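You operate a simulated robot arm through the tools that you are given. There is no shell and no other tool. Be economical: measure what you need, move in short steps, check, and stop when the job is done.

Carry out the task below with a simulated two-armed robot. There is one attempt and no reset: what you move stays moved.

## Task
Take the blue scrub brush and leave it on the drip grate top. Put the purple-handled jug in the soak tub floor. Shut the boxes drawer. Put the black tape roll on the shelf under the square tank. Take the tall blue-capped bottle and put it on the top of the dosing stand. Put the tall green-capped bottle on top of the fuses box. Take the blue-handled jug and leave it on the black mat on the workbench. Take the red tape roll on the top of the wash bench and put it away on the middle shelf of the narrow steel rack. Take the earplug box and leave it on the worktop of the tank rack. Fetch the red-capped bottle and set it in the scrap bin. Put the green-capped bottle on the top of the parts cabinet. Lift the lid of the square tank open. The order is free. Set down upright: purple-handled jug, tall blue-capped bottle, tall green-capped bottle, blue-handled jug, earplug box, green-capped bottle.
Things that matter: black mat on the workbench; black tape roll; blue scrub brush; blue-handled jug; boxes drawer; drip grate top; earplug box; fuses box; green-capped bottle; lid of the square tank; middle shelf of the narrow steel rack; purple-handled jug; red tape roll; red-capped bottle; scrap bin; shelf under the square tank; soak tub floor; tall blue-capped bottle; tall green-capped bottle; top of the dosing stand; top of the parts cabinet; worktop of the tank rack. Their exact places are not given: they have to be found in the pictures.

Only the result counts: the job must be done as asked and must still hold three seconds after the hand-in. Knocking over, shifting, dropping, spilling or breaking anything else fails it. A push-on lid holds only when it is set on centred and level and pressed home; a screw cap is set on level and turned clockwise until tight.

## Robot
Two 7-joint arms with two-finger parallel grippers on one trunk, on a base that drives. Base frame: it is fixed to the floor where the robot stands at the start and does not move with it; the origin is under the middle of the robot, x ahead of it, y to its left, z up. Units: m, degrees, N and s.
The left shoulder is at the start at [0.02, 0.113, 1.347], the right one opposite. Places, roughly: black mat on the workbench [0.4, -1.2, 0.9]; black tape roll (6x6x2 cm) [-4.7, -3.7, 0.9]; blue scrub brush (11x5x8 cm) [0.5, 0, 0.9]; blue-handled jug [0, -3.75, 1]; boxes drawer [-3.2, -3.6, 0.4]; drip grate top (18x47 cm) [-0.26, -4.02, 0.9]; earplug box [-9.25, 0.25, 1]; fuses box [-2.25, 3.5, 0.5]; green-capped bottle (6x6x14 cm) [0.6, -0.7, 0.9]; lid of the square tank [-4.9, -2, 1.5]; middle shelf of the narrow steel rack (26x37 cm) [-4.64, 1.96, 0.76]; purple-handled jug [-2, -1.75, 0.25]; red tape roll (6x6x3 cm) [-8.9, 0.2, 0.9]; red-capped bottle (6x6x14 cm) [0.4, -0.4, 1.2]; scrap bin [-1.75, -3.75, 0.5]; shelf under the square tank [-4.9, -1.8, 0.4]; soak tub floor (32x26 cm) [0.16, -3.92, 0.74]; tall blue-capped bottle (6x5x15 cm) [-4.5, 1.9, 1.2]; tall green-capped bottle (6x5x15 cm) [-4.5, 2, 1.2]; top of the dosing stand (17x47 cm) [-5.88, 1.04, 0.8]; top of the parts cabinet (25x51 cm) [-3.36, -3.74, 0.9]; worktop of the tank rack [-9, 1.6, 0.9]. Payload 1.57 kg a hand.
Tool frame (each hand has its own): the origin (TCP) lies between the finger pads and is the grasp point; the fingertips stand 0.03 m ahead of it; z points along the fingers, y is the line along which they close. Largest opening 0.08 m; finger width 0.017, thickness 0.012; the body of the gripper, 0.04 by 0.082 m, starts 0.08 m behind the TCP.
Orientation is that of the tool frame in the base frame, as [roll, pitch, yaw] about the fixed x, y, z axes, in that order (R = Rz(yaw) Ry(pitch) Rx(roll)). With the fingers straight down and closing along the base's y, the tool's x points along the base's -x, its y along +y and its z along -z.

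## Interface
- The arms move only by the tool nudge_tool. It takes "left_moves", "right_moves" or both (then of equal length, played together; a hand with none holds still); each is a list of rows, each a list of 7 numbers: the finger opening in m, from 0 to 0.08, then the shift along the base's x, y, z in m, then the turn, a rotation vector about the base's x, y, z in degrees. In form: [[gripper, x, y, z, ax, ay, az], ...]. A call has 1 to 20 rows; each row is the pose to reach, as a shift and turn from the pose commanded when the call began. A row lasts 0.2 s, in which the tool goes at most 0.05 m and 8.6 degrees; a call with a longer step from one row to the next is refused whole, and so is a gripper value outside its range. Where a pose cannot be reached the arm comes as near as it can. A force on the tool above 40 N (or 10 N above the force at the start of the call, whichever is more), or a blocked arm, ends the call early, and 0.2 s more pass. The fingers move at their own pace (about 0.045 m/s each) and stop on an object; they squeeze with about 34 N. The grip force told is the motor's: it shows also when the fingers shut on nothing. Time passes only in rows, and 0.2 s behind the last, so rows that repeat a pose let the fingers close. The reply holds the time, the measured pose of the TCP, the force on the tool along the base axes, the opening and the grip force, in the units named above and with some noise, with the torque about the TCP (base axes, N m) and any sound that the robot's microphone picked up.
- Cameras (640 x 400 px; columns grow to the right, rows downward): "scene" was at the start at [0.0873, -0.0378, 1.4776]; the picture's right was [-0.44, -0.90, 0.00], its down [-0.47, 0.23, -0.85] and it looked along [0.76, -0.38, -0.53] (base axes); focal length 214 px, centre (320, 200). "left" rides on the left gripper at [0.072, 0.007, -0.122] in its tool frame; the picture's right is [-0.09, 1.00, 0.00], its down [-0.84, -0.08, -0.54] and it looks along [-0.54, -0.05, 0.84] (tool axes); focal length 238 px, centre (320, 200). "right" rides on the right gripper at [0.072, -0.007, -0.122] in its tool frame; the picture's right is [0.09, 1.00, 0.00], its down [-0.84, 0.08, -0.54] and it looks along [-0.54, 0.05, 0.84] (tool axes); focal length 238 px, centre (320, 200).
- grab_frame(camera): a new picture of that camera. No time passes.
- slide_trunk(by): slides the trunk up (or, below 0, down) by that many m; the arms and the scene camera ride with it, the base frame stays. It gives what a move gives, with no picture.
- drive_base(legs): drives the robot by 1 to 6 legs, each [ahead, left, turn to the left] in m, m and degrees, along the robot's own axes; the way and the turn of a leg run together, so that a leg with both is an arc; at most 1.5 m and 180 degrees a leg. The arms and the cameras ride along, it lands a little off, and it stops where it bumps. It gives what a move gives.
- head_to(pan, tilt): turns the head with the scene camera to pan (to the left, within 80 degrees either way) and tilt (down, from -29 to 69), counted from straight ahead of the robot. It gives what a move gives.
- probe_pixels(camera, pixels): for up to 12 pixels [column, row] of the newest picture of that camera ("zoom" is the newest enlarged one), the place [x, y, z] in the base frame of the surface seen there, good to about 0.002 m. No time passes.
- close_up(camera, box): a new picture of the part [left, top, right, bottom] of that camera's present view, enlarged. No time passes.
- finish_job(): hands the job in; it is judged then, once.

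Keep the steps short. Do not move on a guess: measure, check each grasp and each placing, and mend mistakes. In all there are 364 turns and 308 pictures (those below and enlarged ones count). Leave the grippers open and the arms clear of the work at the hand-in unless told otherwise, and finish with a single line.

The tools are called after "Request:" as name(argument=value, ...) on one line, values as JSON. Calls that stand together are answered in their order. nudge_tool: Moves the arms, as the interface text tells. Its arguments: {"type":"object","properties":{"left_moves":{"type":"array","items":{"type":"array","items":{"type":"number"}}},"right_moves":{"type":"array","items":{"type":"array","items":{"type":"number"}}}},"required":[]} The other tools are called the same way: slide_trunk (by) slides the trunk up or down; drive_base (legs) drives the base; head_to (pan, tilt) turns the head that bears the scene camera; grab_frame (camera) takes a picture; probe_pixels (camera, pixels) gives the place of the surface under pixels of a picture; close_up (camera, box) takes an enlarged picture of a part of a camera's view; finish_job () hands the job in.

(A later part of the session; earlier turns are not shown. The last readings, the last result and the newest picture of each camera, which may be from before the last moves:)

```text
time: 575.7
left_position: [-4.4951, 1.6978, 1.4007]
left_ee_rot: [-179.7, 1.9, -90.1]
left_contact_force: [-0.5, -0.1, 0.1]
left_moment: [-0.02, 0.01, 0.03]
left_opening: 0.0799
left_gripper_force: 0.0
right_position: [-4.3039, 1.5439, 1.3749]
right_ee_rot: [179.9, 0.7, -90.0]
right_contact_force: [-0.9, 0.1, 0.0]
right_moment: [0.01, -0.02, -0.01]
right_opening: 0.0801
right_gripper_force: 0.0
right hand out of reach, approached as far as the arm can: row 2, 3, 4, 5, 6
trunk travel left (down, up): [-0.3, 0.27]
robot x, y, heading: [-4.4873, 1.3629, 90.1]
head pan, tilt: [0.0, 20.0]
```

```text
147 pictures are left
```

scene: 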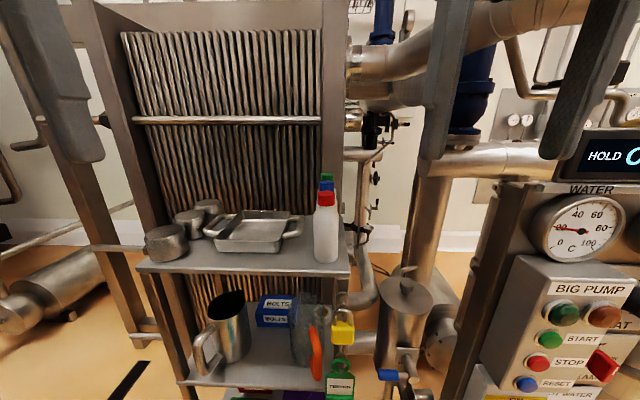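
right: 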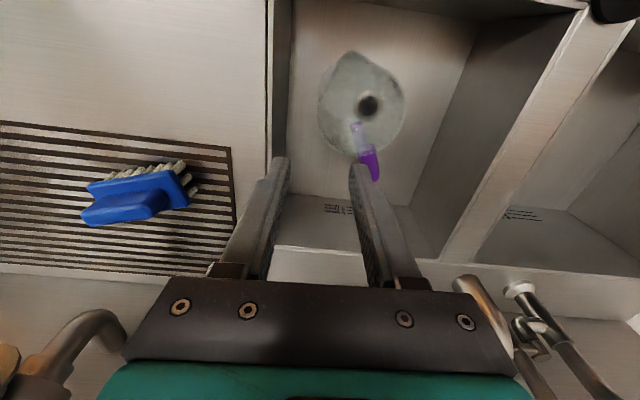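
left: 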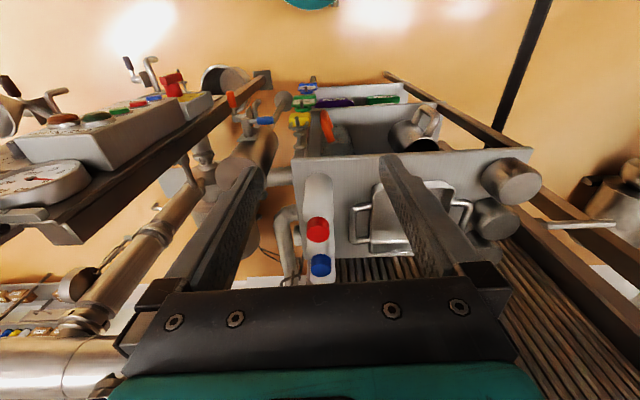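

Request:
probe_pixels(camera="left", pixels=[[317, 225], [321, 258], [321, 268], [311, 264], [331, 264], [318, 195], [340, 160], [297, 165], [295, 240], [272, 235]])

Request:
probe_pixels(camera="scene", pixels=[[326, 200], [325, 230], [326, 182], [325, 176], [314, 235], [338, 235], [346, 270], [140, 270], [325, 262], [355, 250]])

```text
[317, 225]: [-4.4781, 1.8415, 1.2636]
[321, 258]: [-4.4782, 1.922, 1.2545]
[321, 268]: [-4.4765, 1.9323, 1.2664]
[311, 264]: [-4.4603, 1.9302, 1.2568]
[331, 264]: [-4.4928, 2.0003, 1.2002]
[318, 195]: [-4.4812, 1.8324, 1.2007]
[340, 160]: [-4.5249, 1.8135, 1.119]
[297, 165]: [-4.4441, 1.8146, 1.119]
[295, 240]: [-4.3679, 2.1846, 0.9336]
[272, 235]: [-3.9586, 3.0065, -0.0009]
```

```text
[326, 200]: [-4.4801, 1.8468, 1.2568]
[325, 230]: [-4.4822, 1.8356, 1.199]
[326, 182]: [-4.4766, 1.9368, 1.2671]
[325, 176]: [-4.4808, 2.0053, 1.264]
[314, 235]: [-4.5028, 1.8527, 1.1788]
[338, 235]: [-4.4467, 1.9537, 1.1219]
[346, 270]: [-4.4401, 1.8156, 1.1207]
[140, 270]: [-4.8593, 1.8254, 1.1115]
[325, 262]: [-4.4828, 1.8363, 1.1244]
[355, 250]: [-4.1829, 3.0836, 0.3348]
```

Request:
probe_pixels(camera="left", pixels=[[225, 110], [150, 170], [260, 80], [80, 230], [40, 185], [130, 140]])

```text
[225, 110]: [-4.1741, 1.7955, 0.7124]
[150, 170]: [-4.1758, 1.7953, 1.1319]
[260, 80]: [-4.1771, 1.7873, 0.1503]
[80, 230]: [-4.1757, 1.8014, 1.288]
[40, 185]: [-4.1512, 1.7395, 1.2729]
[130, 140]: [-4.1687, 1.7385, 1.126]
```

The panel frame is at x -4.176, so the right hand is clear. I drive 0.15 m ahead and look down again.

Request:
drive_base(legs=[[0.15, 0, 0]])

Request:
nudge_tool(left_moves=[[0.08, 0.017, 0.03, 0.0, 0, 0, 0], [0.08, 0.017, 0.06, -0.01, 0, 0, 0], [0.08, 0.017, 0.087, -0.03, 0, 0, 0]])

Request:
grab_frame(camera="left")

```text
time: 577.1
left_position: [-4.4978, 1.8481, 1.4004]
left_ee_rot: [-179.7, 1.9, -90.1]
left_contact_force: [-1.4, 0.2, -0.7]
left_moment: [-0.03, 0.03, 0.0]
left_opening: 0.08
left_gripper_force: 0.0
right_position: [-4.3058, 1.6931, 1.3756]
right_ee_rot: [-179.9, 0.7, -90.0]
right_contact_force: [-0.6, 0.0, -0.1]
right_moment: [-0.04, 0.0, -0.02]
right_opening: 0.0796
right_gripper_force: 0.0
trunk travel left (down, up): [-0.3, 0.27]
robot x, y, heading: [-4.4883, 1.5054, 90.0]
head pan, tilt: [0.0, 20.0]
```

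```text
time: 577.9
left_position: [-4.4797, 1.9347, 1.3719]
left_ee_rot: [-179.6, 1.9, -90.0]
left_contact_force: [-0.1, 0.4, 0.4]
left_moment: [-0.02, 0.03, 0.01]
left_opening: 0.0798
left_gripper_force: 0.1
right_position: [-4.3053, 1.6925, 1.3761]
right_ee_rot: [179.9, 0.8, -89.9]
right_contact_force: [0.6, 0.3, 0.1]
right_moment: [-0.02, 0.03, 0.01]
right_opening: 0.0798
right_gripper_force: 0.1
trunk travel left (down, up): [-0.3, 0.27]
robot x, y, heading: [-4.4912, 1.5093, 90.3]
head pan, tilt: [0.0, 20.0]
```

```text
146 pictures are left
```

left: 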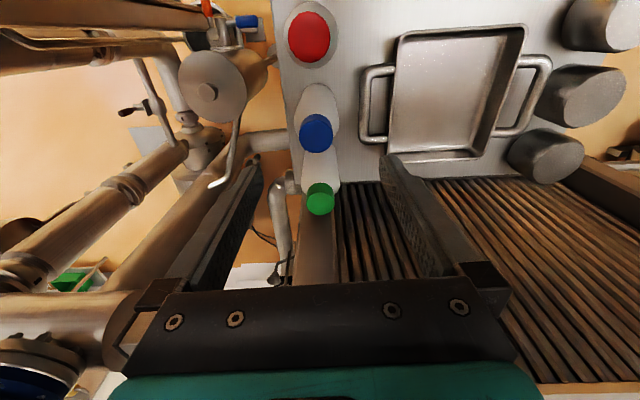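

Request:
probe_pixels(camera="left", pixels=[[316, 130], [316, 145], [302, 132], [332, 132], [320, 195], [364, 105], [370, 140], [378, 72], [318, 105], [284, 185], [290, 200], [309, 35]])

```text
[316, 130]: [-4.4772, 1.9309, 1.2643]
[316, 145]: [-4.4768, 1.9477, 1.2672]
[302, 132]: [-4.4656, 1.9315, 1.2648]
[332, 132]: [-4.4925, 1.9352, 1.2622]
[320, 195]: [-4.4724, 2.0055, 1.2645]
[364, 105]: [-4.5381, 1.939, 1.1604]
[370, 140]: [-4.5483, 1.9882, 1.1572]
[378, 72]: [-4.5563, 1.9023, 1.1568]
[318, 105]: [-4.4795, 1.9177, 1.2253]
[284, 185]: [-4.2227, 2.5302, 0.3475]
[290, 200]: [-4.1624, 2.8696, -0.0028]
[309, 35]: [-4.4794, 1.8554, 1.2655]
```

Aligned with the blue cap. I descend with 0.07 opening to TCP 1.203 and grip.

Request:
nudge_tool(left_moves=[[0.07, 0, 0, -0.04, 0, 0, 0], [0.07, 0, 0, -0.085, 0, 0, 0], [0.07, 0, 0, -0.125, 0, 0, 0], [0.07, 0, 0, -0.155, 0, 0, 0], [0.07, 0, 0, -0.169, 0, 0, 0], [0.0, 0, 0, -0.169, 0, 0, 0], [0.0, 0, 0, -0.169, 0, 0, 0], [0.0, 0, 0, -0.169, 0, 0, 0]])

Request:
grab_frame(camera="left")

```text
time: 579.7
left_position: [-4.4806, 1.9338, 1.2022]
left_ee_rot: [-179.7, 1.9, -90.1]
left_contact_force: [-0.5, -0.7, -0.5]
left_moment: [0.01, 0.0, -0.02]
left_opening: 0.0493
left_gripper_force: 29.1
right_position: [-4.3052, 1.6916, 1.3752]
right_ee_rot: [-180.0, 0.9, -90.1]
right_contact_force: [-0.1, -0.3, 0.2]
right_moment: [0.0, 0.01, 0.02]
right_opening: 0.0795
right_gripper_force: 0.1
trunk travel left (down, up): [-0.3, 0.27]
robot x, y, heading: [-4.4879, 1.5066, 90.0]
head pan, tilt: [0.0, 20.0]
```

```text
145 pictures are left
```

left: 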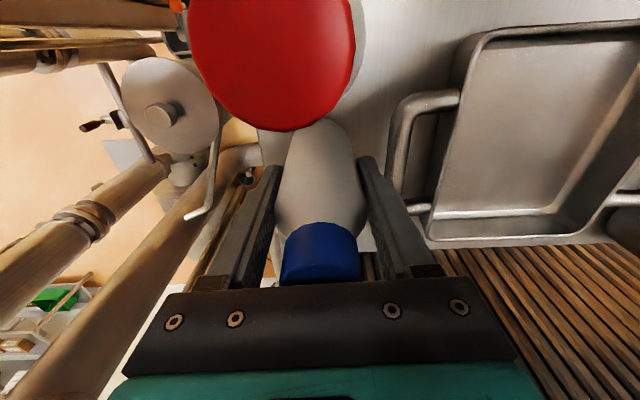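

Gripped at 0.049 m. I lift straight up 0.2 m, then bring it back and left.

Request:
nudge_tool(left_moves=[[0.0, 0, 0, 0.0, 0, 0, 0], [0.0, 0, 0, 0.04, 0, 0, 0], [0.0, 0, 0, 0.085, 0, 0, 0], [0.0, 0, 0, 0.13, 0, 0, 0], [0.0, 0, 0, 0.17, 0, 0, 0], [0.0, 0, 0, 0.2, 0, 0, 0], [0.0, -0.02, -0.03, 0.21, 0, 0, 0], [0.0, -0.04, -0.07, 0.21, 0, 0, 0], [0.0, -0.07, -0.11, 0.21, 0, 0, 0], [0.0, -0.1, -0.15, 0.21, 0, 0, 0], [0.0, -0.13, -0.19, 0.21, 0, 0, 0], [0.0, -0.17, -0.21, 0.21, 0, 0, 0]])

Request:
grab_frame(camera="scene")

```text
time: 582.3
left_position: [-4.6524, 1.723, 1.4118]
left_ee_rot: [-179.6, 2.0, -90.0]
left_contact_force: [-0.2, -0.6, -2.0]
left_moment: [0.0, 0.01, 0.03]
left_opening: 0.0494
left_gripper_force: 33.8
left hand out of reach, approached as far as the arm can: row 6
right_position: [-4.3063, 1.6895, 1.3766]
right_ee_rot: [179.9, 0.9, -90.0]
right_contact_force: [-0.4, 0.3, -0.7]
right_moment: [0.04, -0.01, 0.0]
right_opening: 0.0799
right_gripper_force: 0.2
trunk travel left (down, up): [-0.3, 0.27]
robot x, y, heading: [-4.4913, 1.5091, 89.9]
head pan, tilt: [0.0, 20.0]
```

```text
144 pictures are left
```

scene: 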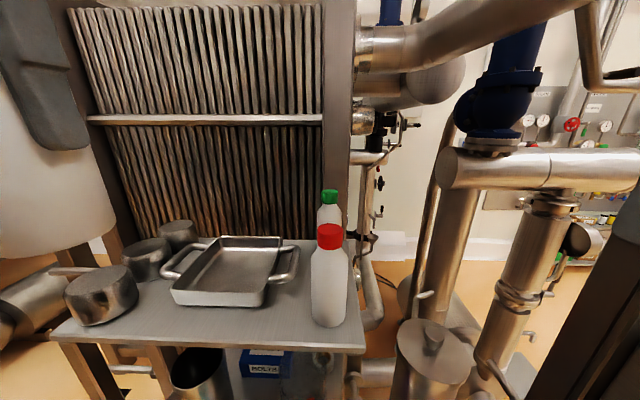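

Only red and green remain. I drive 0.08 m closer for the green bottle with the right hand.

Request:
drive_base(legs=[[0.08, 0, 0]])

Request:
nudge_tool(right_moves=[[0.08, -0.04, 0.0, 0.01, 0, 0, 0], [0.08, -0.08, 0.02, 0.02, 0, 0, 0], [0.08, -0.12, 0.05, 0.02, 0, 0, 0], [0.08, -0.15, 0.085, 0.02, 0, 0, 0], [0.08, -0.17, 0.12, 0.01, 0, 0, 0], [0.08, -0.17, 0.16, 0.0, 0, 0, 0], [0.08, -0.17, 0.2, 0.0, 0, 0, 0], [0.08, -0.17, 0.235, 0.0, 0, 0, 0]])

Request:
grab_frame(camera="right")

```text
time: 583.3
left_position: [-4.6515, 1.8028, 1.412]
left_ee_rot: [-179.6, 2.0, -90.0]
left_contact_force: [0.7, -0.2, -1.9]
left_moment: [-0.07, 0.02, 0.0]
left_opening: 0.0491
left_gripper_force: 34.0
right_position: [-4.3052, 1.7709, 1.3762]
right_ee_rot: [180.0, 0.8, -90.0]
right_contact_force: [-0.8, -0.2, -0.2]
right_moment: [-0.02, 0.01, 0.0]
right_opening: 0.0799
right_gripper_force: 0.2
trunk travel left (down, up): [-0.3, 0.27]
robot x, y, heading: [-4.4906, 1.5887, 90.0]
head pan, tilt: [0.0, 20.0]
```

```text
time: 584.2
left_position: [-4.6483, 1.7956, 1.4131]
left_ee_rot: [180.0, 2.2, -89.7]
left_contact_force: [-0.1, -2.0, -0.6]
left_moment: [0.2, 0.02, 0.02]
left_opening: 0.049
left_gripper_force: 33.9
right_position: [-4.427, 1.8254, 1.3996]
right_ee_rot: [179.6, 1.0, -88.8]
right_contact_force: [29.3, 0.2, 3.8]
right_moment: [-0.32, 4.04, 2.61]
right_opening: 0.08
right_gripper_force: 0.1
trunk travel left (down, up): [-0.3, 0.27]
robot x, y, heading: [-4.4901, 1.5883, 90.3]
head pan, tilt: [0.0, 20.0]
stopped in row 4 (right hand): the force on the tool passed its limit at 51 N (the readings are from after the stop); the commanded pose is now the measured one
```

```text
143 pictures are left
```

right: 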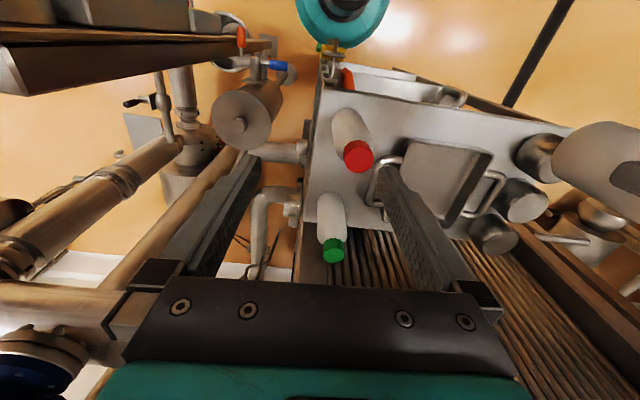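

The hands touched. I move the left hand farther left and back first.

Request:
nudge_tool(left_moves=[[0.0, -0.04, -0.0, 0.01, 0, 0, 0], [0.0, -0.08, -0.02, 0.02, 0, 0, 0], [0.0, -0.12, -0.05, 0.02, 0, 0, 0], [0.0, -0.15, -0.08, 0.02, 0, 0, 0]], right_moves=[[0.08, 0.02, 0, 0, 0, 0, 0], [0.08, 0.02, 0, 0, 0, 0, 0], [0.08, 0.02, 0, 0, 0, 0, 0], [0.08, 0.02, 0, 0, 0, 0, 0]])

Request:
nudge_tool(right_moves=[[0.08, -0.025, 0.03, 0.0, 0, 0, 0], [0.08, -0.05, 0.065, 0.0, 0, 0, 0], [0.08, -0.069, 0.1, 0.0, 0, 0, 0], [0.08, -0.069, 0.14, 0.0, 0, 0, 0], [0.08, -0.069, 0.181, 0.0, 0, 0, 0]])

Request:
grab_frame(camera="right")

```text
time: 585.2
left_position: [-4.704, 1.7805, 1.3559]
left_ee_rot: [-179.6, 1.7, -89.5]
left_contact_force: [-0.7, 0.0, -1.6]
left_moment: [-0.01, -0.03, -0.02]
left_opening: 0.0494
left_gripper_force: 33.9
left hand out of reach, approached as far as the arm can: row 1, 2, 3, 4
right_position: [-4.416, 1.8367, 1.3951]
right_ee_rot: [-179.8, 0.3, -89.0]
right_contact_force: [-0.2, 0.8, -0.4]
right_moment: [-0.02, -0.06, -0.02]
right_opening: 0.0802
right_gripper_force: 0.1
trunk travel left (down, up): [-0.3, 0.27]
robot x, y, heading: [-4.4902, 1.5918, 90.2]
head pan, tilt: [0.0, 20.0]
```

```text
time: 586.5
left_position: [-4.7045, 1.7818, 1.3562]
left_ee_rot: [-179.5, 1.6, -89.5]
left_contact_force: [-0.6, 0.5, -2.8]
left_moment: [-0.04, -0.02, -0.02]
left_opening: 0.0491
left_gripper_force: 34.0
right_position: [-4.4862, 2.0121, 1.3897]
right_ee_rot: [179.8, 0.5, -88.4]
right_contact_force: [0.5, 0.2, -0.2]
right_moment: [-0.07, 0.03, 0.01]
right_opening: 0.0801
right_gripper_force: 0.0
right hand out of reach, approached as far as the arm can: row 5
trunk travel left (down, up): [-0.3, 0.27]
robot x, y, heading: [-4.4931, 1.5938, 90.5]
head pan, tilt: [0.0, 20.0]
```

```text
142 pictures are left
```

right: 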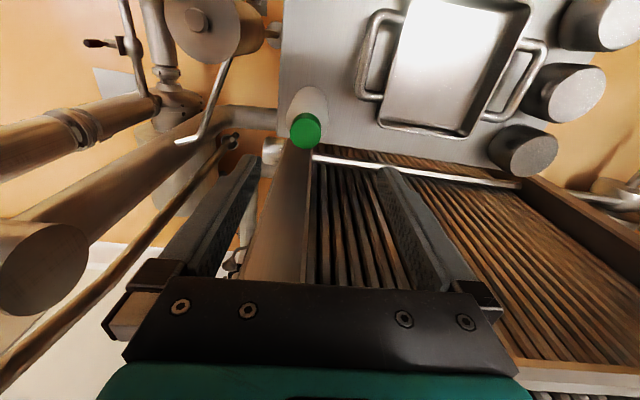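

Request:
probe_pixels(camera="right", pixels=[[305, 120], [305, 140], [292, 132], [318, 132], [308, 100], [283, 215], [372, 100], [310, 170]])

```text
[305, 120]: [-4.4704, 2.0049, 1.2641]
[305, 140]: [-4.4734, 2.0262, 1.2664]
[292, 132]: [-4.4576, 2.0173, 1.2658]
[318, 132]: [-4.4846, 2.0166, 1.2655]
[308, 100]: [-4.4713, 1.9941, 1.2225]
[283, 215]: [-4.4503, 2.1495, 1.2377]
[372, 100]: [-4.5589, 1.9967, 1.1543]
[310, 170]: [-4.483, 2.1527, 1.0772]
```

Green center (-4.472,2.014). I adjust and descend to TCP 1.203, then grip.

Request:
nudge_tool(right_moves=[[0.07, 0.014, 0.002, -0.03, 0, 0, 0], [0.07, 0.014, 0.002, -0.075, 0, 0, 0], [0.07, 0.014, 0.002, -0.12, 0, 0, 0], [0.07, 0.014, 0.002, -0.16, 0, 0, 0], [0.07, 0.014, 0.002, -0.187, 0, 0, 0]])

Request:
grab_frame(camera="right")

```text
time: 587.6
left_position: [-4.7024, 1.7816, 1.3575]
left_ee_rot: [-179.6, 1.6, -89.6]
left_contact_force: [-0.1, 1.3, -2.0]
left_moment: [-0.03, 0.0, -0.01]
left_opening: 0.049
left_gripper_force: 33.9
right_position: [-4.4683, 2.0147, 1.2017]
right_ee_rot: [180.0, 0.5, -89.2]
right_contact_force: [0.4, 0.4, 0.6]
right_moment: [0.0, 0.0, 0.0]
right_opening: 0.0702
right_gripper_force: 0.1
trunk travel left (down, up): [-0.3, 0.27]
robot x, y, heading: [-4.4887, 1.5893, 90.2]
head pan, tilt: [0.0, 20.0]
```

```text
141 pictures are left
```

right: 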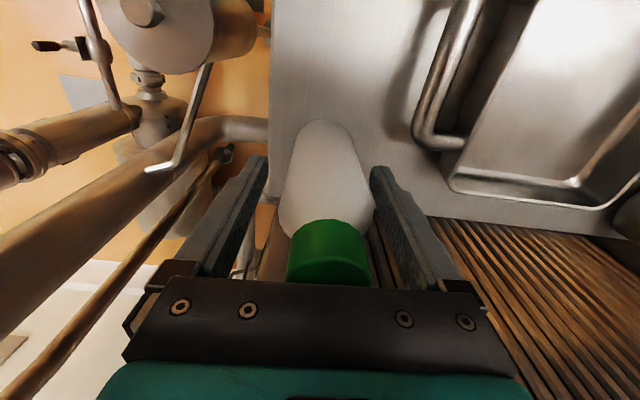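

Well placed. I close and lift straight up.

Request:
nudge_tool(right_moves=[[0.0, 0, 0, 0, 0, 0, 0], [0.0, 0, 0, 0, 0, 0, 0], [0.0, 0, 0, 0, 0, 0, 0], [0.0, 0, 0, 0, 0, 0, 0], [0.0, 0, 0, 0.04, 0, 0, 0], [0.0, 0, 0, 0.085, 0, 0, 0], [0.0, 0, 0, 0.13, 0, 0, 0], [0.0, 0, 0, 0.17, 0, 0, 0], [0.0, 0, -0.03, 0.2, 0, 0, 0]])

Request:
grab_frame(camera="right")

```text
time: 589.6
left_position: [-4.7031, 1.7783, 1.3571]
left_ee_rot: [-179.7, 1.6, -89.6]
left_contact_force: [0.4, -0.5, -1.8]
left_moment: [0.03, -0.02, 0.01]
left_opening: 0.0489
left_gripper_force: 33.3
right_position: [-4.4673, 1.982, 1.4042]
right_ee_rot: [180.0, 0.5, -89.1]
right_contact_force: [-1.1, 0.2, -2.0]
right_moment: [-0.03, 0.0, 0.0]
right_opening: 0.0495
right_gripper_force: 33.6
trunk travel left (down, up): [-0.3, 0.27]
robot x, y, heading: [-4.4932, 1.5906, 90.6]
head pan, tilt: [0.0, 20.0]
```

```text
140 pictures are left
```

right: 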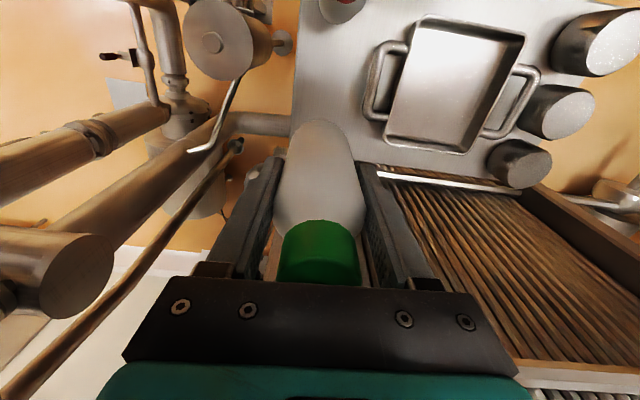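

Both bottles are held. I raise 5 cm, back off and look west for the dosing stand.

Request:
slide_trunk(by=0.05)

Request:
drive_base(legs=[[-0.45, 0, 0]])

Request:
head_to(pan=75, tilt=25)

Request:
grab_frame(camera="scene")

```text
time: 590.6
left_position: [-4.7021, 1.7818, 1.4056]
left_ee_rot: [-179.6, 1.6, -89.5]
left_contact_force: [0.8, -0.2, -2.1]
left_moment: [0.01, 0.01, -0.05]
left_opening: 0.0494
left_gripper_force: 34.1
right_position: [-4.4683, 1.9832, 1.4522]
right_ee_rot: [-180.0, 0.5, -89.0]
right_contact_force: [-0.5, 0.4, -2.4]
right_moment: [0.01, 0.02, 0.04]
right_opening: 0.0489
right_gripper_force: 34.1
trunk travel left (down, up): [-0.35, 0.22]
robot x, y, heading: [-4.4924, 1.5934, 90.3]
head pan, tilt: [0.0, 20.0]
```

```text
time: 593.3
left_position: [-4.7001, 1.3285, 1.4065]
left_ee_rot: [-179.6, 1.6, -89.6]
left_contact_force: [0.1, -0.8, -1.6]
left_moment: [0.0, 0.01, -0.01]
left_opening: 0.0492
left_gripper_force: 35.0
right_position: [-4.4653, 1.5296, 1.4524]
right_ee_rot: [-179.9, 0.4, -89.0]
right_contact_force: [-0.3, 0.2, -1.9]
right_moment: [0.03, 0.02, -0.02]
right_opening: 0.0491
right_gripper_force: 33.9
trunk travel left (down, up): [-0.35, 0.22]
robot x, y, heading: [-4.4872, 1.137, 90.4]
head pan, tilt: [0.0, 20.0]
```

```text
time: 594.8
left_position: [-4.699, 1.3277, 1.4064]
left_ee_rot: [-179.6, 1.6, -89.4]
left_contact_force: [0.5, -0.3, -2.4]
left_moment: [-0.02, -0.03, 0.0]
left_opening: 0.0493
left_gripper_force: 33.8
right_position: [-4.4654, 1.5299, 1.4529]
right_ee_rot: [-180.0, 0.5, -89.0]
right_contact_force: [0.0, 0.1, -2.1]
right_moment: [-0.02, -0.01, -0.01]
right_opening: 0.0492
right_gripper_force: 33.3
trunk travel left (down, up): [-0.35, 0.22]
robot x, y, heading: [-4.4874, 1.139, 90.6]
head pan, tilt: [75.0, 25.0]
```

```text
139 pictures are left
```

scene: 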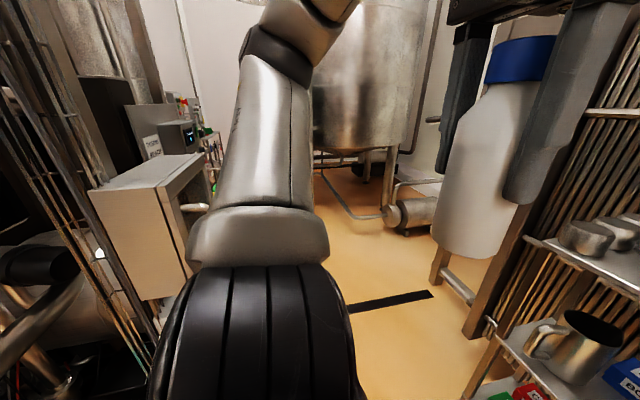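

Request:
probe_pixels(camera="scene", pixels=[[190, 160], [100, 190], [180, 290], [185, 135], [210, 145], [205, 160], [140, 190], [390, 300], [440, 270], [395, 215]])

Request:
drive_base(legs=[[0, 0, 60]])

Request:
head_to(pan=35, tilt=20)

Request:
grab_frame(camera="scene")

```text
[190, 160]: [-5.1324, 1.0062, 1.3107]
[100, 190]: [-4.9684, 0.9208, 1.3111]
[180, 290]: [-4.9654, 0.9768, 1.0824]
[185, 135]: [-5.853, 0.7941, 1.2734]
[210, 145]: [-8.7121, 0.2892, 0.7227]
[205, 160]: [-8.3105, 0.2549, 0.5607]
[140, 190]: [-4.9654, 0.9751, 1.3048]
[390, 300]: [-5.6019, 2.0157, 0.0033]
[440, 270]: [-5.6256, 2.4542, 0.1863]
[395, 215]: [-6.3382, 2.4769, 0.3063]
```

```text
time: 597.8
left_position: [-4.7579, 1.0523, 1.4066]
left_ee_rot: [-179.6, 1.6, -30.1]
left_contact_force: [0.2, -0.4, -1.9]
left_moment: [0.02, -0.01, 0.03]
left_opening: 0.0493
left_gripper_force: 33.7
right_position: [-4.8155, 1.3587, 1.4521]
right_ee_rot: [180.0, 0.3, -29.6]
right_contact_force: [-0.2, 0.4, -1.7]
right_moment: [0.0, -0.02, 0.01]
right_opening: 0.0492
right_gripper_force: 33.8
trunk travel left (down, up): [-0.35, 0.22]
robot x, y, heading: [-4.4882, 1.1393, 150.0]
head pan, tilt: [75.0, 25.0]
```

```text
time: 598.9
left_position: [-4.76, 1.0538, 1.4056]
left_ee_rot: [-179.5, 1.6, -30.2]
left_contact_force: [-1.4, 0.5, -2.8]
left_moment: [-0.03, 0.0, 0.04]
left_opening: 0.049
left_gripper_force: 34.0
right_position: [-4.8141, 1.3589, 1.4524]
right_ee_rot: [179.9, 0.4, -29.7]
right_contact_force: [0.4, 0.2, -1.6]
right_moment: [-0.03, 0.0, 0.01]
right_opening: 0.0491
right_gripper_force: 34.0
trunk travel left (down, up): [-0.35, 0.22]
robot x, y, heading: [-4.4905, 1.1406, 149.9]
head pan, tilt: [35.0, 20.0]
```

```text
138 pictures are left
```

scene: 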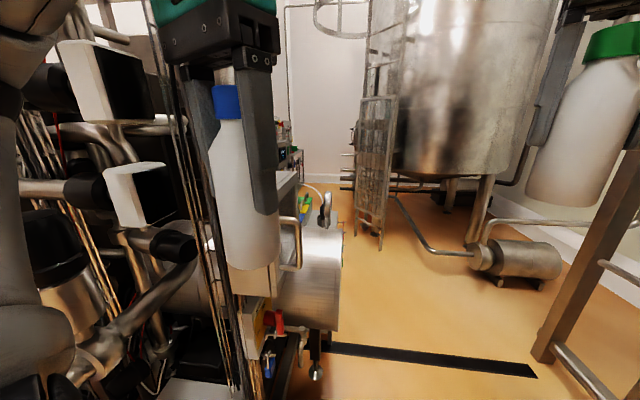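

Request:
probe_pixels(camera="scene", pixels=[[375, 240], [335, 310], [335, 250], [305, 200], [295, 180], [325, 200], [315, 375], [540, 350], [480, 260], [285, 150]])

Request:
close_up(camera="scene", box=[240, 100, 400, 260])

```text
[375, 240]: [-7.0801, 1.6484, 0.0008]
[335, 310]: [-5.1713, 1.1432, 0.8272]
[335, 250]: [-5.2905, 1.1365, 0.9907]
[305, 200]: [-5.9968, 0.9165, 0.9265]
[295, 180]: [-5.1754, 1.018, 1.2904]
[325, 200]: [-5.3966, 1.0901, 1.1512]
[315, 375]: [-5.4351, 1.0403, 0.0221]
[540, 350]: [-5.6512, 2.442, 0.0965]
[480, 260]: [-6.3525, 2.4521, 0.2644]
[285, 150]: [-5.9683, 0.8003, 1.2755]
```

```text
2.50 times, centred on (320, 180) of scene
```

zoom: 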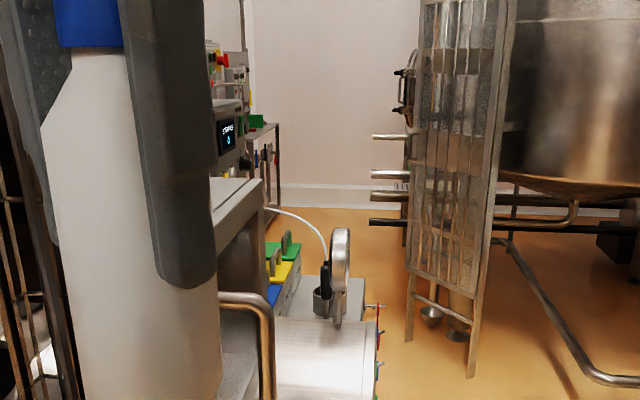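

The dosing stand lies beyond the grey box. I raise the trunk, square up west, shift to y 1.36 and drive along the corridor, in two stages.

Request:
slide_trunk(by=0.18)

Request:
drive_base(legs=[[0, -0.2, 30], [0.5, 0, 0]])

Request:
head_to(pan=10, tilt=30)

Request:
grab_frame(camera="scene")

```text
time: 600.9
left_position: [-4.7594, 1.0531, 1.5861]
left_ee_rot: [-179.6, 1.6, -30.1]
left_contact_force: [-0.2, 0.1, -1.6]
left_moment: [0.01, -0.01, 0.0]
left_opening: 0.0493
left_gripper_force: 34.2
right_position: [-4.8146, 1.3596, 1.6335]
right_ee_rot: [179.9, 0.4, -29.6]
right_contact_force: [-0.1, -0.8, -1.7]
right_moment: [0.0, -0.01, -0.01]
right_opening: 0.0493
right_gripper_force: 34.0
trunk travel left (down, up): [-0.53, 0.04]
robot x, y, heading: [-4.4913, 1.137, 149.7]
head pan, tilt: [35.0, 20.0]
```

```text
time: 605.0
left_position: [-5.0823, 1.1238, 1.5892]
left_ee_rot: [-179.3, 2.3, 0.0]
left_contact_force: [-0.3, 0.5, -1.1]
left_moment: [-0.01, -0.02, 0.03]
left_opening: 0.049
left_gripper_force: 34.4
right_position: [-5.2843, 1.3615, 1.6318]
right_ee_rot: [-179.9, 0.5, 0.4]
right_contact_force: [0.4, -0.6, -2.3]
right_moment: [0.0, -0.01, -0.01]
right_opening: 0.0493
right_gripper_force: 34.4
trunk travel left (down, up): [-0.53, 0.04]
robot x, y, heading: [-4.893, 1.329, 179.9]
head pan, tilt: [35.0, 20.0]
stopped in leg 2: the robot was blocked; the commanded pose is now the measured one
```

```text
time: 605.9
left_position: [-5.0816, 1.1239, 1.5894]
left_ee_rot: [-179.3, 2.2, 0.0]
left_contact_force: [-0.3, 0.0, -2.7]
left_moment: [-0.01, 0.03, 0.01]
left_opening: 0.0493
left_gripper_force: 33.6
right_position: [-5.2853, 1.3623, 1.6324]
right_ee_rot: [-180.0, 0.4, 0.4]
right_contact_force: [0.2, 0.3, -1.6]
right_moment: [-0.01, 0.01, -0.01]
right_opening: 0.0493
right_gripper_force: 33.7
trunk travel left (down, up): [-0.53, 0.04]
robot x, y, heading: [-4.8976, 1.333, 179.9]
head pan, tilt: [10.0, 30.0]
```

```text
136 pictures are left
```

scene: 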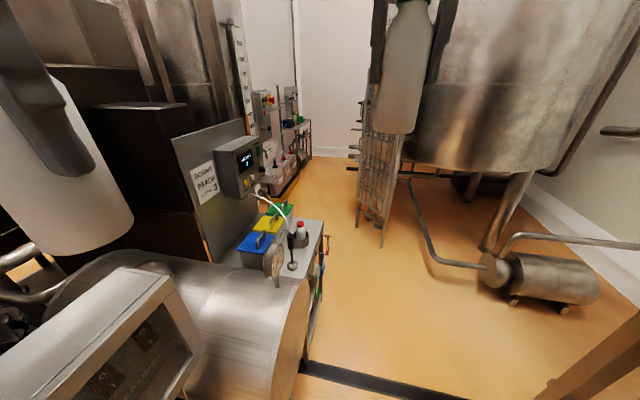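

Blocked. I look to both sides to see what was touched.

Request:
head_to(pan=70, tilt=35)

Request:
grab_frame(camera="scene")

Request:
head_to(pan=-60, tilt=35)

Request:
grab_frame(camera="scene")

```text
time: 607.2
left_position: [-5.0812, 1.1239, 1.5896]
left_ee_rot: [-179.3, 2.2, 0.0]
left_contact_force: [-1.1, -0.8, -2.0]
left_moment: [-0.02, 0.0, 0.06]
left_opening: 0.049
left_gripper_force: 34.4
right_position: [-5.2835, 1.3603, 1.6326]
right_ee_rot: [180.0, 0.3, 0.4]
right_contact_force: [1.0, 0.0, -1.8]
right_moment: [0.03, -0.03, 0.0]
right_opening: 0.0491
right_gripper_force: 34.1
trunk travel left (down, up): [-0.53, 0.04]
robot x, y, heading: [-4.8961, 1.3324, 179.7]
head pan, tilt: [70.0, 35.0]
```

```text
135 pictures are left
```

scene: 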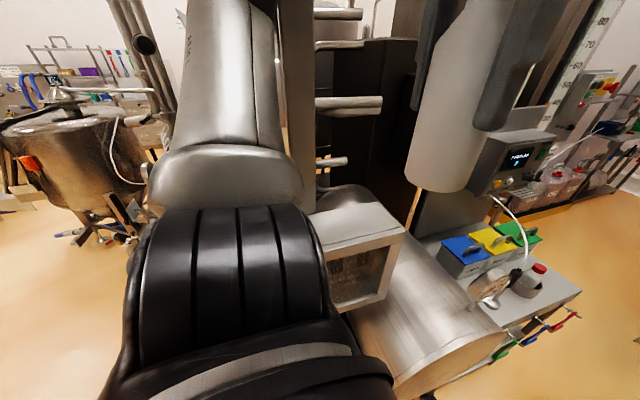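

```text
time: 609.3
left_position: [-5.0813, 1.1246, 1.5891]
left_ee_rot: [-179.3, 2.2, 0.0]
left_contact_force: [0.1, -1.2, -1.7]
left_moment: [-0.04, -0.04, -0.01]
left_opening: 0.0491
left_gripper_force: 34.0
right_position: [-5.2837, 1.3619, 1.6323]
right_ee_rot: [-180.0, 0.4, 0.4]
right_contact_force: [-0.6, 0.8, -2.6]
right_moment: [0.01, -0.03, 0.03]
right_opening: 0.0491
right_gripper_force: 33.8
trunk travel left (down, up): [-0.53, 0.04]
robot x, y, heading: [-4.8989, 1.3308, 180.0]
head pan, tilt: [-60.0, 35.0]
```

```text
134 pictures are left
```

scene: 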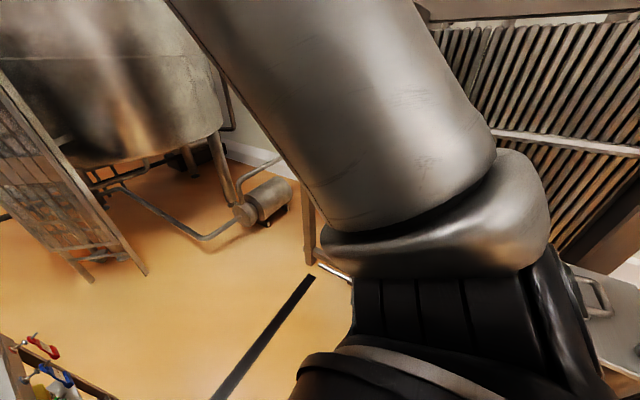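

The left upper arm met the rod frame at left. To the right it's free now, so I shift right 0.13 m, then go forward.

Request:
drive_base(legs=[[0, -0.13, 0], [0.95, 0, 0]])

Request:
head_to(pan=60, tilt=40)

Request:
grab_frame(camera="scene")

```text
time: 615.1
left_position: [-6.0299, 1.2502, 1.5876]
left_ee_rot: [-179.2, 2.1, 0.5]
left_contact_force: [0.0, 0.2, -2.3]
left_moment: [-0.03, -0.02, 0.03]
left_opening: 0.0492
left_gripper_force: 34.0
right_position: [-6.2348, 1.485, 1.6312]
right_ee_rot: [-179.9, 0.2, 1.0]
right_contact_force: [-0.4, -0.5, -1.7]
right_moment: [0.0, -0.01, 0.02]
right_opening: 0.0491
right_gripper_force: 33.9
trunk travel left (down, up): [-0.53, 0.04]
robot x, y, heading: [-5.8399, 1.4597, -179.6]
head pan, tilt: [-60.0, 35.0]
```

```text
time: 617.1
left_position: [-6.0305, 1.2495, 1.5871]
left_ee_rot: [-179.3, 2.1, 0.6]
left_contact_force: [-0.2, -0.4, -1.7]
left_moment: [-0.03, -0.01, 0.0]
left_opening: 0.049
left_gripper_force: 34.1
right_position: [-6.2335, 1.4855, 1.6307]
right_ee_rot: [-179.9, 0.2, 0.8]
right_contact_force: [0.6, -0.6, -2.4]
right_moment: [-0.01, -0.02, 0.01]
right_opening: 0.0491
right_gripper_force: 34.3
trunk travel left (down, up): [-0.53, 0.04]
robot x, y, heading: [-5.8419, 1.4613, -179.7]
head pan, tilt: [60.0, 40.0]
```

```text
133 pictures are left
```

scene: 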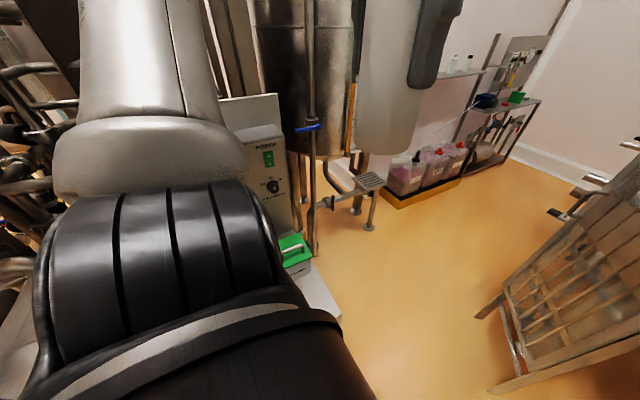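

I turn left to face the dosing stand (-y), and back up a bit for a view.

Request:
drive_base(legs=[[0, -0.25, 0], [0, 0, 89.6]])

Request:
head_to(pan=0, tilt=40)

Request:
grab_frame(camera="scene")

```text
time: 622.8
left_position: [-5.6302, 1.5241, 1.5875]
left_ee_rot: [-179.1, 2.1, 90.9]
left_contact_force: [0.1, 1.1, -1.0]
left_moment: [-0.03, 0.02, 0.02]
left_opening: 0.0494
left_gripper_force: 34.3
right_position: [-5.8646, 1.3172, 1.6314]
right_ee_rot: [-179.9, 0.2, 91.1]
right_contact_force: [0.2, 0.3, -1.7]
right_moment: [0.01, -0.04, -0.02]
right_opening: 0.0489
right_gripper_force: 34.4
trunk travel left (down, up): [-0.53, 0.04]
robot x, y, heading: [-5.8442, 1.7128, -89.2]
head pan, tilt: [60.0, 40.0]
```

```text
time: 624.1
left_position: [-5.6291, 1.5245, 1.5887]
left_ee_rot: [-179.3, 2.1, 90.9]
left_contact_force: [0.6, 0.2, -2.1]
left_moment: [0.01, 0.0, 0.01]
left_opening: 0.0491
left_gripper_force: 33.9
right_position: [-5.8658, 1.3179, 1.6312]
right_ee_rot: [-179.9, 0.2, 91.1]
right_contact_force: [0.6, 0.5, -2.4]
right_moment: [0.02, 0.0, -0.01]
right_opening: 0.0492
right_gripper_force: 33.6
trunk travel left (down, up): [-0.53, 0.04]
robot x, y, heading: [-5.8435, 1.711, -89.4]
head pan, tilt: [0.0, 40.0]
```

```text
132 pictures are left
```

scene: 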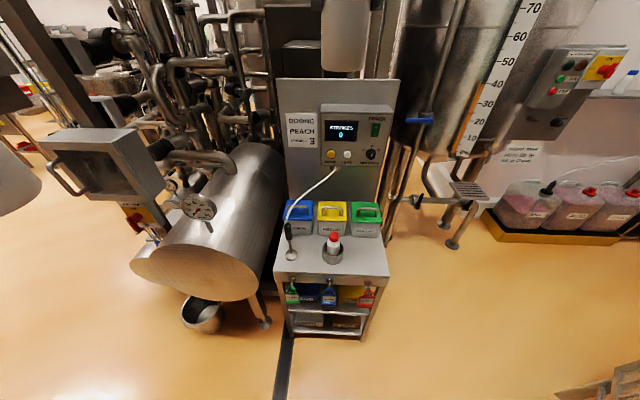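

Request:
probe_pixels(camera="scene", pixels=[[278, 270], [385, 272], [330, 272], [365, 255], [300, 262], [333, 245], [333, 262], [290, 240], [330, 215], [372, 245], [283, 255], [380, 240]])

Request:
close_up(camera="scene", box=[260, 190, 410, 300])

```text
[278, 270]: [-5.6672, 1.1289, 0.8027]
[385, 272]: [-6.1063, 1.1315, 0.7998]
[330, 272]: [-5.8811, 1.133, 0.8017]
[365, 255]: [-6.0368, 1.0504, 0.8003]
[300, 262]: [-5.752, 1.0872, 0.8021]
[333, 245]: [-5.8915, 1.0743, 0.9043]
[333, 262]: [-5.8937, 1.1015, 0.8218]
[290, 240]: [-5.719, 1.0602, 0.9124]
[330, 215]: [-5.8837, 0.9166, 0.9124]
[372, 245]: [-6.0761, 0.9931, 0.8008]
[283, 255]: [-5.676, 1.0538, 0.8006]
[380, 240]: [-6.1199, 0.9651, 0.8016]
```

```text
3.64 times, centred on (335, 245) of scene
```

zoom: 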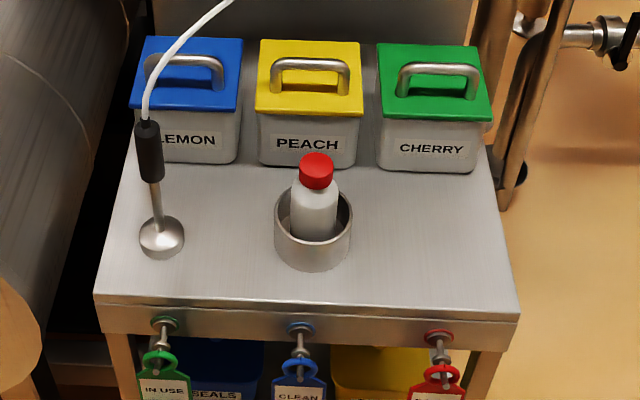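

Free spot at (-6.03,1.06) on the stand top (z 0.80), right of the ring holder. I shift the base right 0.26 m, move the right hand aside, and lower the trunk.

Request:
drive_base(legs=[[0, -0.26, -0.6]])

Request:
nudge_tool(right_moves=[[0, -0.04, 0.01, 0, 0, 0, 0], [0, -0.08, 0.02, 0, 0, 0, 0], [0, -0.12, 0.03, 0, 0, 0, 0], [0, -0.16, 0.04, 0, 0, 0, 0], [0, -0.2, 0.05, 0, 0, 0, 0]])

Request:
slide_trunk(by=-0.3)

Request:
nudge_tool(left_moves=[[0, -0.01, -0.04, -0.01, 0, 0, 0], [0, -0.02, -0.08, -0.02, 0, 0, 0], [0, -0.03, -0.12, -0.04, 0, 0, 0], [0, -0.05, -0.16, -0.06, 0, 0, 0], [0, -0.07, -0.19, -0.09, 0, 0, 0], [0, -0.09, -0.21, -0.12, 0, 0, 0], [0, -0.1, -0.22, -0.16, 0, 0, 0]])

Request:
grab_frame(camera="scene")

```text
time: 626.0
left_position: [-5.8878, 1.521, 1.5878]
left_ee_rot: [-179.2, 2.1, 90.4]
left_contact_force: [-0.6, 0.0, -1.9]
left_moment: [0.01, 0.0, 0.04]
left_opening: 0.049
left_gripper_force: 33.6
right_position: [-6.1241, 1.317, 1.6309]
right_ee_rot: [-179.9, 0.2, 90.9]
right_contact_force: [-0.5, 0.6, -2.0]
right_moment: [-0.04, 0.02, 0.02]
right_opening: 0.0493
right_gripper_force: 33.7
trunk travel left (down, up): [-0.53, 0.04]
robot x, y, heading: [-6.0988, 1.7096, -89.8]
head pan, tilt: [0.0, 40.0]
```

```text
time: 627.2
left_position: [-5.8893, 1.5215, 1.5884]
left_ee_rot: [-179.4, 2.1, 90.4]
left_contact_force: [-0.1, 0.6, -2.3]
left_moment: [-0.01, -0.05, -0.01]
left_opening: 0.0491
left_gripper_force: 33.6
right_position: [-6.3271, 1.3668, 1.6317]
right_ee_rot: [-179.9, 0.1, 91.0]
right_contact_force: [-0.9, 0.4, -2.6]
right_moment: [0.02, -0.02, 0.03]
right_opening: 0.049
right_gripper_force: 34.3
trunk travel left (down, up): [-0.53, 0.04]
robot x, y, heading: [-6.1005, 1.7076, -89.6]
head pan, tilt: [0.0, 40.0]
```

```text
time: 630.2
left_position: [-5.8889, 1.5197, 1.2876]
left_ee_rot: [-179.2, 2.1, 90.5]
left_contact_force: [-0.3, -0.1, -2.0]
left_moment: [0.01, 0.01, -0.02]
left_opening: 0.0489
left_gripper_force: 33.3
right_position: [-6.3248, 1.366, 1.3315]
right_ee_rot: [-179.9, 0.2, 90.9]
right_contact_force: [-0.3, 0.6, -2.0]
right_moment: [0.01, -0.02, -0.01]
right_opening: 0.0492
right_gripper_force: 34.5
trunk travel left (down, up): [-0.23, 0.34]
robot x, y, heading: [-6.0974, 1.7025, -89.5]
head pan, tilt: [0.0, 40.0]
```

```text
time: 631.8
left_position: [-5.9881, 1.3005, 1.1268]
left_ee_rot: [-179.1, 2.2, 90.6]
left_contact_force: [-0.3, 0.3, -3.3]
left_moment: [0.0, -0.03, 0.02]
left_opening: 0.0491
left_gripper_force: 33.8
right_position: [-6.3252, 1.3655, 1.3302]
right_ee_rot: [-179.9, 0.3, 90.9]
right_contact_force: [-0.6, -0.5, -1.8]
right_moment: [0.01, 0.0, -0.01]
right_opening: 0.0491
right_gripper_force: 34.3
trunk travel left (down, up): [-0.23, 0.34]
robot x, y, heading: [-6.0999, 1.7103, -89.7]
head pan, tilt: [0.0, 40.0]
```

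```text
130 pictures are left
```

scene: 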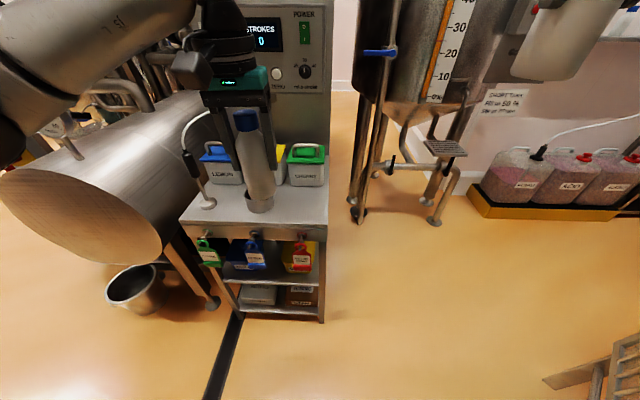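

I drive 0.24 m ahead with a 0.04 m right shift, so the blue bottle comes over the spot.

Request:
drive_base(legs=[[0.24, -0.04, 0]])

Request:
grab_frame(camera="left")

Request:
grab_frame(camera="scene")

```text
time: 633.6
left_position: [-6.0279, 1.0601, 1.1275]
left_ee_rot: [-179.2, 2.0, 90.5]
left_contact_force: [-0.6, -0.1, -1.9]
left_moment: [0.06, 0.01, 0.0]
left_opening: 0.0491
left_gripper_force: 34.2
right_position: [-6.3637, 1.1248, 1.3318]
right_ee_rot: [-180.0, 0.2, 90.9]
right_contact_force: [0.0, -0.4, -1.9]
right_moment: [0.02, -0.01, 0.0]
right_opening: 0.0489
right_gripper_force: 33.8
trunk travel left (down, up): [-0.23, 0.34]
robot x, y, heading: [-6.1396, 1.4698, -89.7]
head pan, tilt: [0.0, 40.0]
```

```text
129 pictures are left
```

left: 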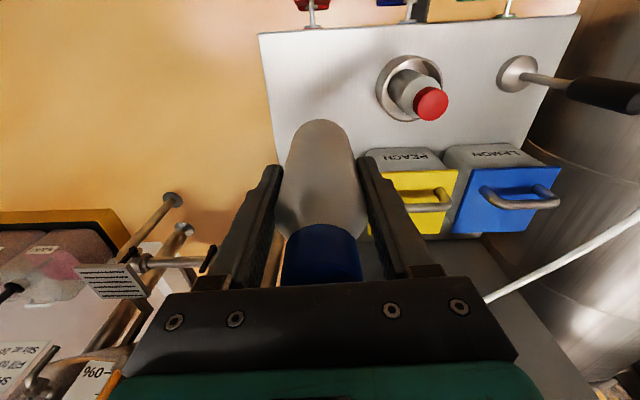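

```text
128 pictures are left
```

scene: 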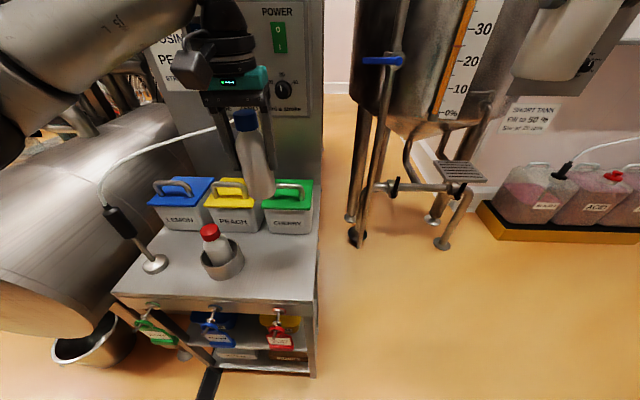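

I lower straight down: expected contact at TCP ≈ 0.882.

Request:
nudge_tool(left_moves=[[0, 0, 0.005, -0.045, 0, 0, 0], [0, 0, 0.005, -0.09, 0, 0, 0], [0, 0, 0.005, -0.135, 0, 0, 0], [0, 0, 0.005, -0.18, 0, 0, 0], [0, 0, 0.005, -0.22, 0, 0, 0], [0, 0, 0.005, -0.236, 0, 0, 0]])

Request:
nudge_tool(left_moves=[[0, 0, 0, -0.004, 0, 0, 0], [0, 0, 0, -0.008, 0, 0, 0], [0, 0, 0, -0.012, 0, 0, 0]])

```text
time: 635.0
left_position: [-6.0259, 1.0671, 0.8919]
left_ee_rot: [-179.2, 2.1, 90.5]
left_contact_force: [-0.6, -0.5, -1.5]
left_moment: [0.01, 0.0, -0.03]
left_opening: 0.0488
left_gripper_force: 34.2
right_position: [-6.3635, 1.1257, 1.3309]
right_ee_rot: [-179.9, 0.3, 90.9]
right_contact_force: [0.7, 0.4, -2.1]
right_moment: [0.0, -0.01, 0.0]
right_opening: 0.0494
right_gripper_force: 34.1
trunk travel left (down, up): [-0.23, 0.34]
robot x, y, heading: [-6.1391, 1.4704, -89.9]
head pan, tilt: [0.0, 40.0]
```

```text
time: 635.8
left_position: [-6.027, 1.0663, 0.8831]
left_ee_rot: [-179.2, 2.4, 90.5]
left_contact_force: [0.8, 3.5, 18.0]
left_moment: [0.3, -0.63, 0.09]
left_opening: 0.0492
left_gripper_force: 34.1
right_position: [-6.364, 1.1277, 1.3315]
right_ee_rot: [-179.8, 0.3, 90.9]
right_contact_force: [0.3, -0.4, -2.2]
right_moment: [0.01, 0.01, -0.05]
right_opening: 0.049
right_gripper_force: 33.7
trunk travel left (down, up): [-0.23, 0.34]
robot x, y, heading: [-6.1379, 1.4712, -89.7]
head pan, tilt: [0.0, 40.0]
```

Contact at the expected height. I ease up 2 mm, open and rise.

Request:
nudge_tool(left_moves=[[0.0, 0, 0, 0.003, 0, 0, 0], [0.06, 0, 0, 0.003, 0, 0, 0], [0.07, 0, 0, 0.003, 0, 0, 0], [0.07, 0, 0, 0.003, 0, 0, 0], [0.07, 0, 0, 0.04, 0, 0, 0], [0.07, 0, 0, 0.085, 0, 0, 0], [0.07, 0, 0, 0.13, 0, 0, 0], [0.07, 0, 0, 0.175, 0, 0, 0]])

Request:
grab_frame(camera="left")

```text
time: 637.6
left_position: [-6.027, 1.0671, 1.0557]
left_ee_rot: [-179.4, 2.0, 90.6]
left_contact_force: [-0.6, 0.2, -0.2]
left_moment: [0.01, -0.01, 0.01]
left_opening: 0.0702
left_gripper_force: 0.1
right_position: [-6.3628, 1.1266, 1.3312]
right_ee_rot: [-179.9, 0.3, 91.0]
right_contact_force: [-0.5, 0.4, -1.3]
right_moment: [0.04, 0.0, -0.01]
right_opening: 0.049
right_gripper_force: 33.7
trunk travel left (down, up): [-0.23, 0.34]
robot x, y, heading: [-6.1409, 1.466, -89.8]
head pan, tilt: [0.0, 40.0]
```

```text
127 pictures are left
```

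left: 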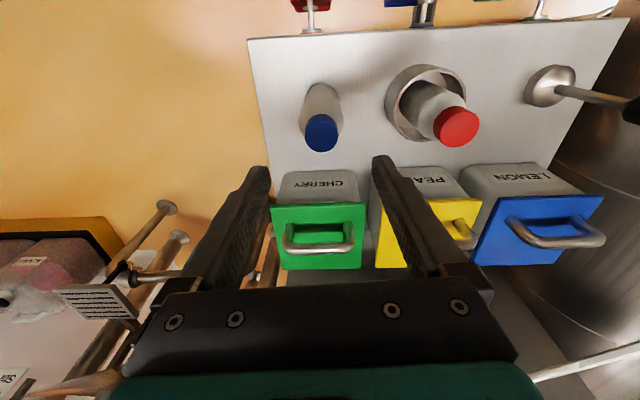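

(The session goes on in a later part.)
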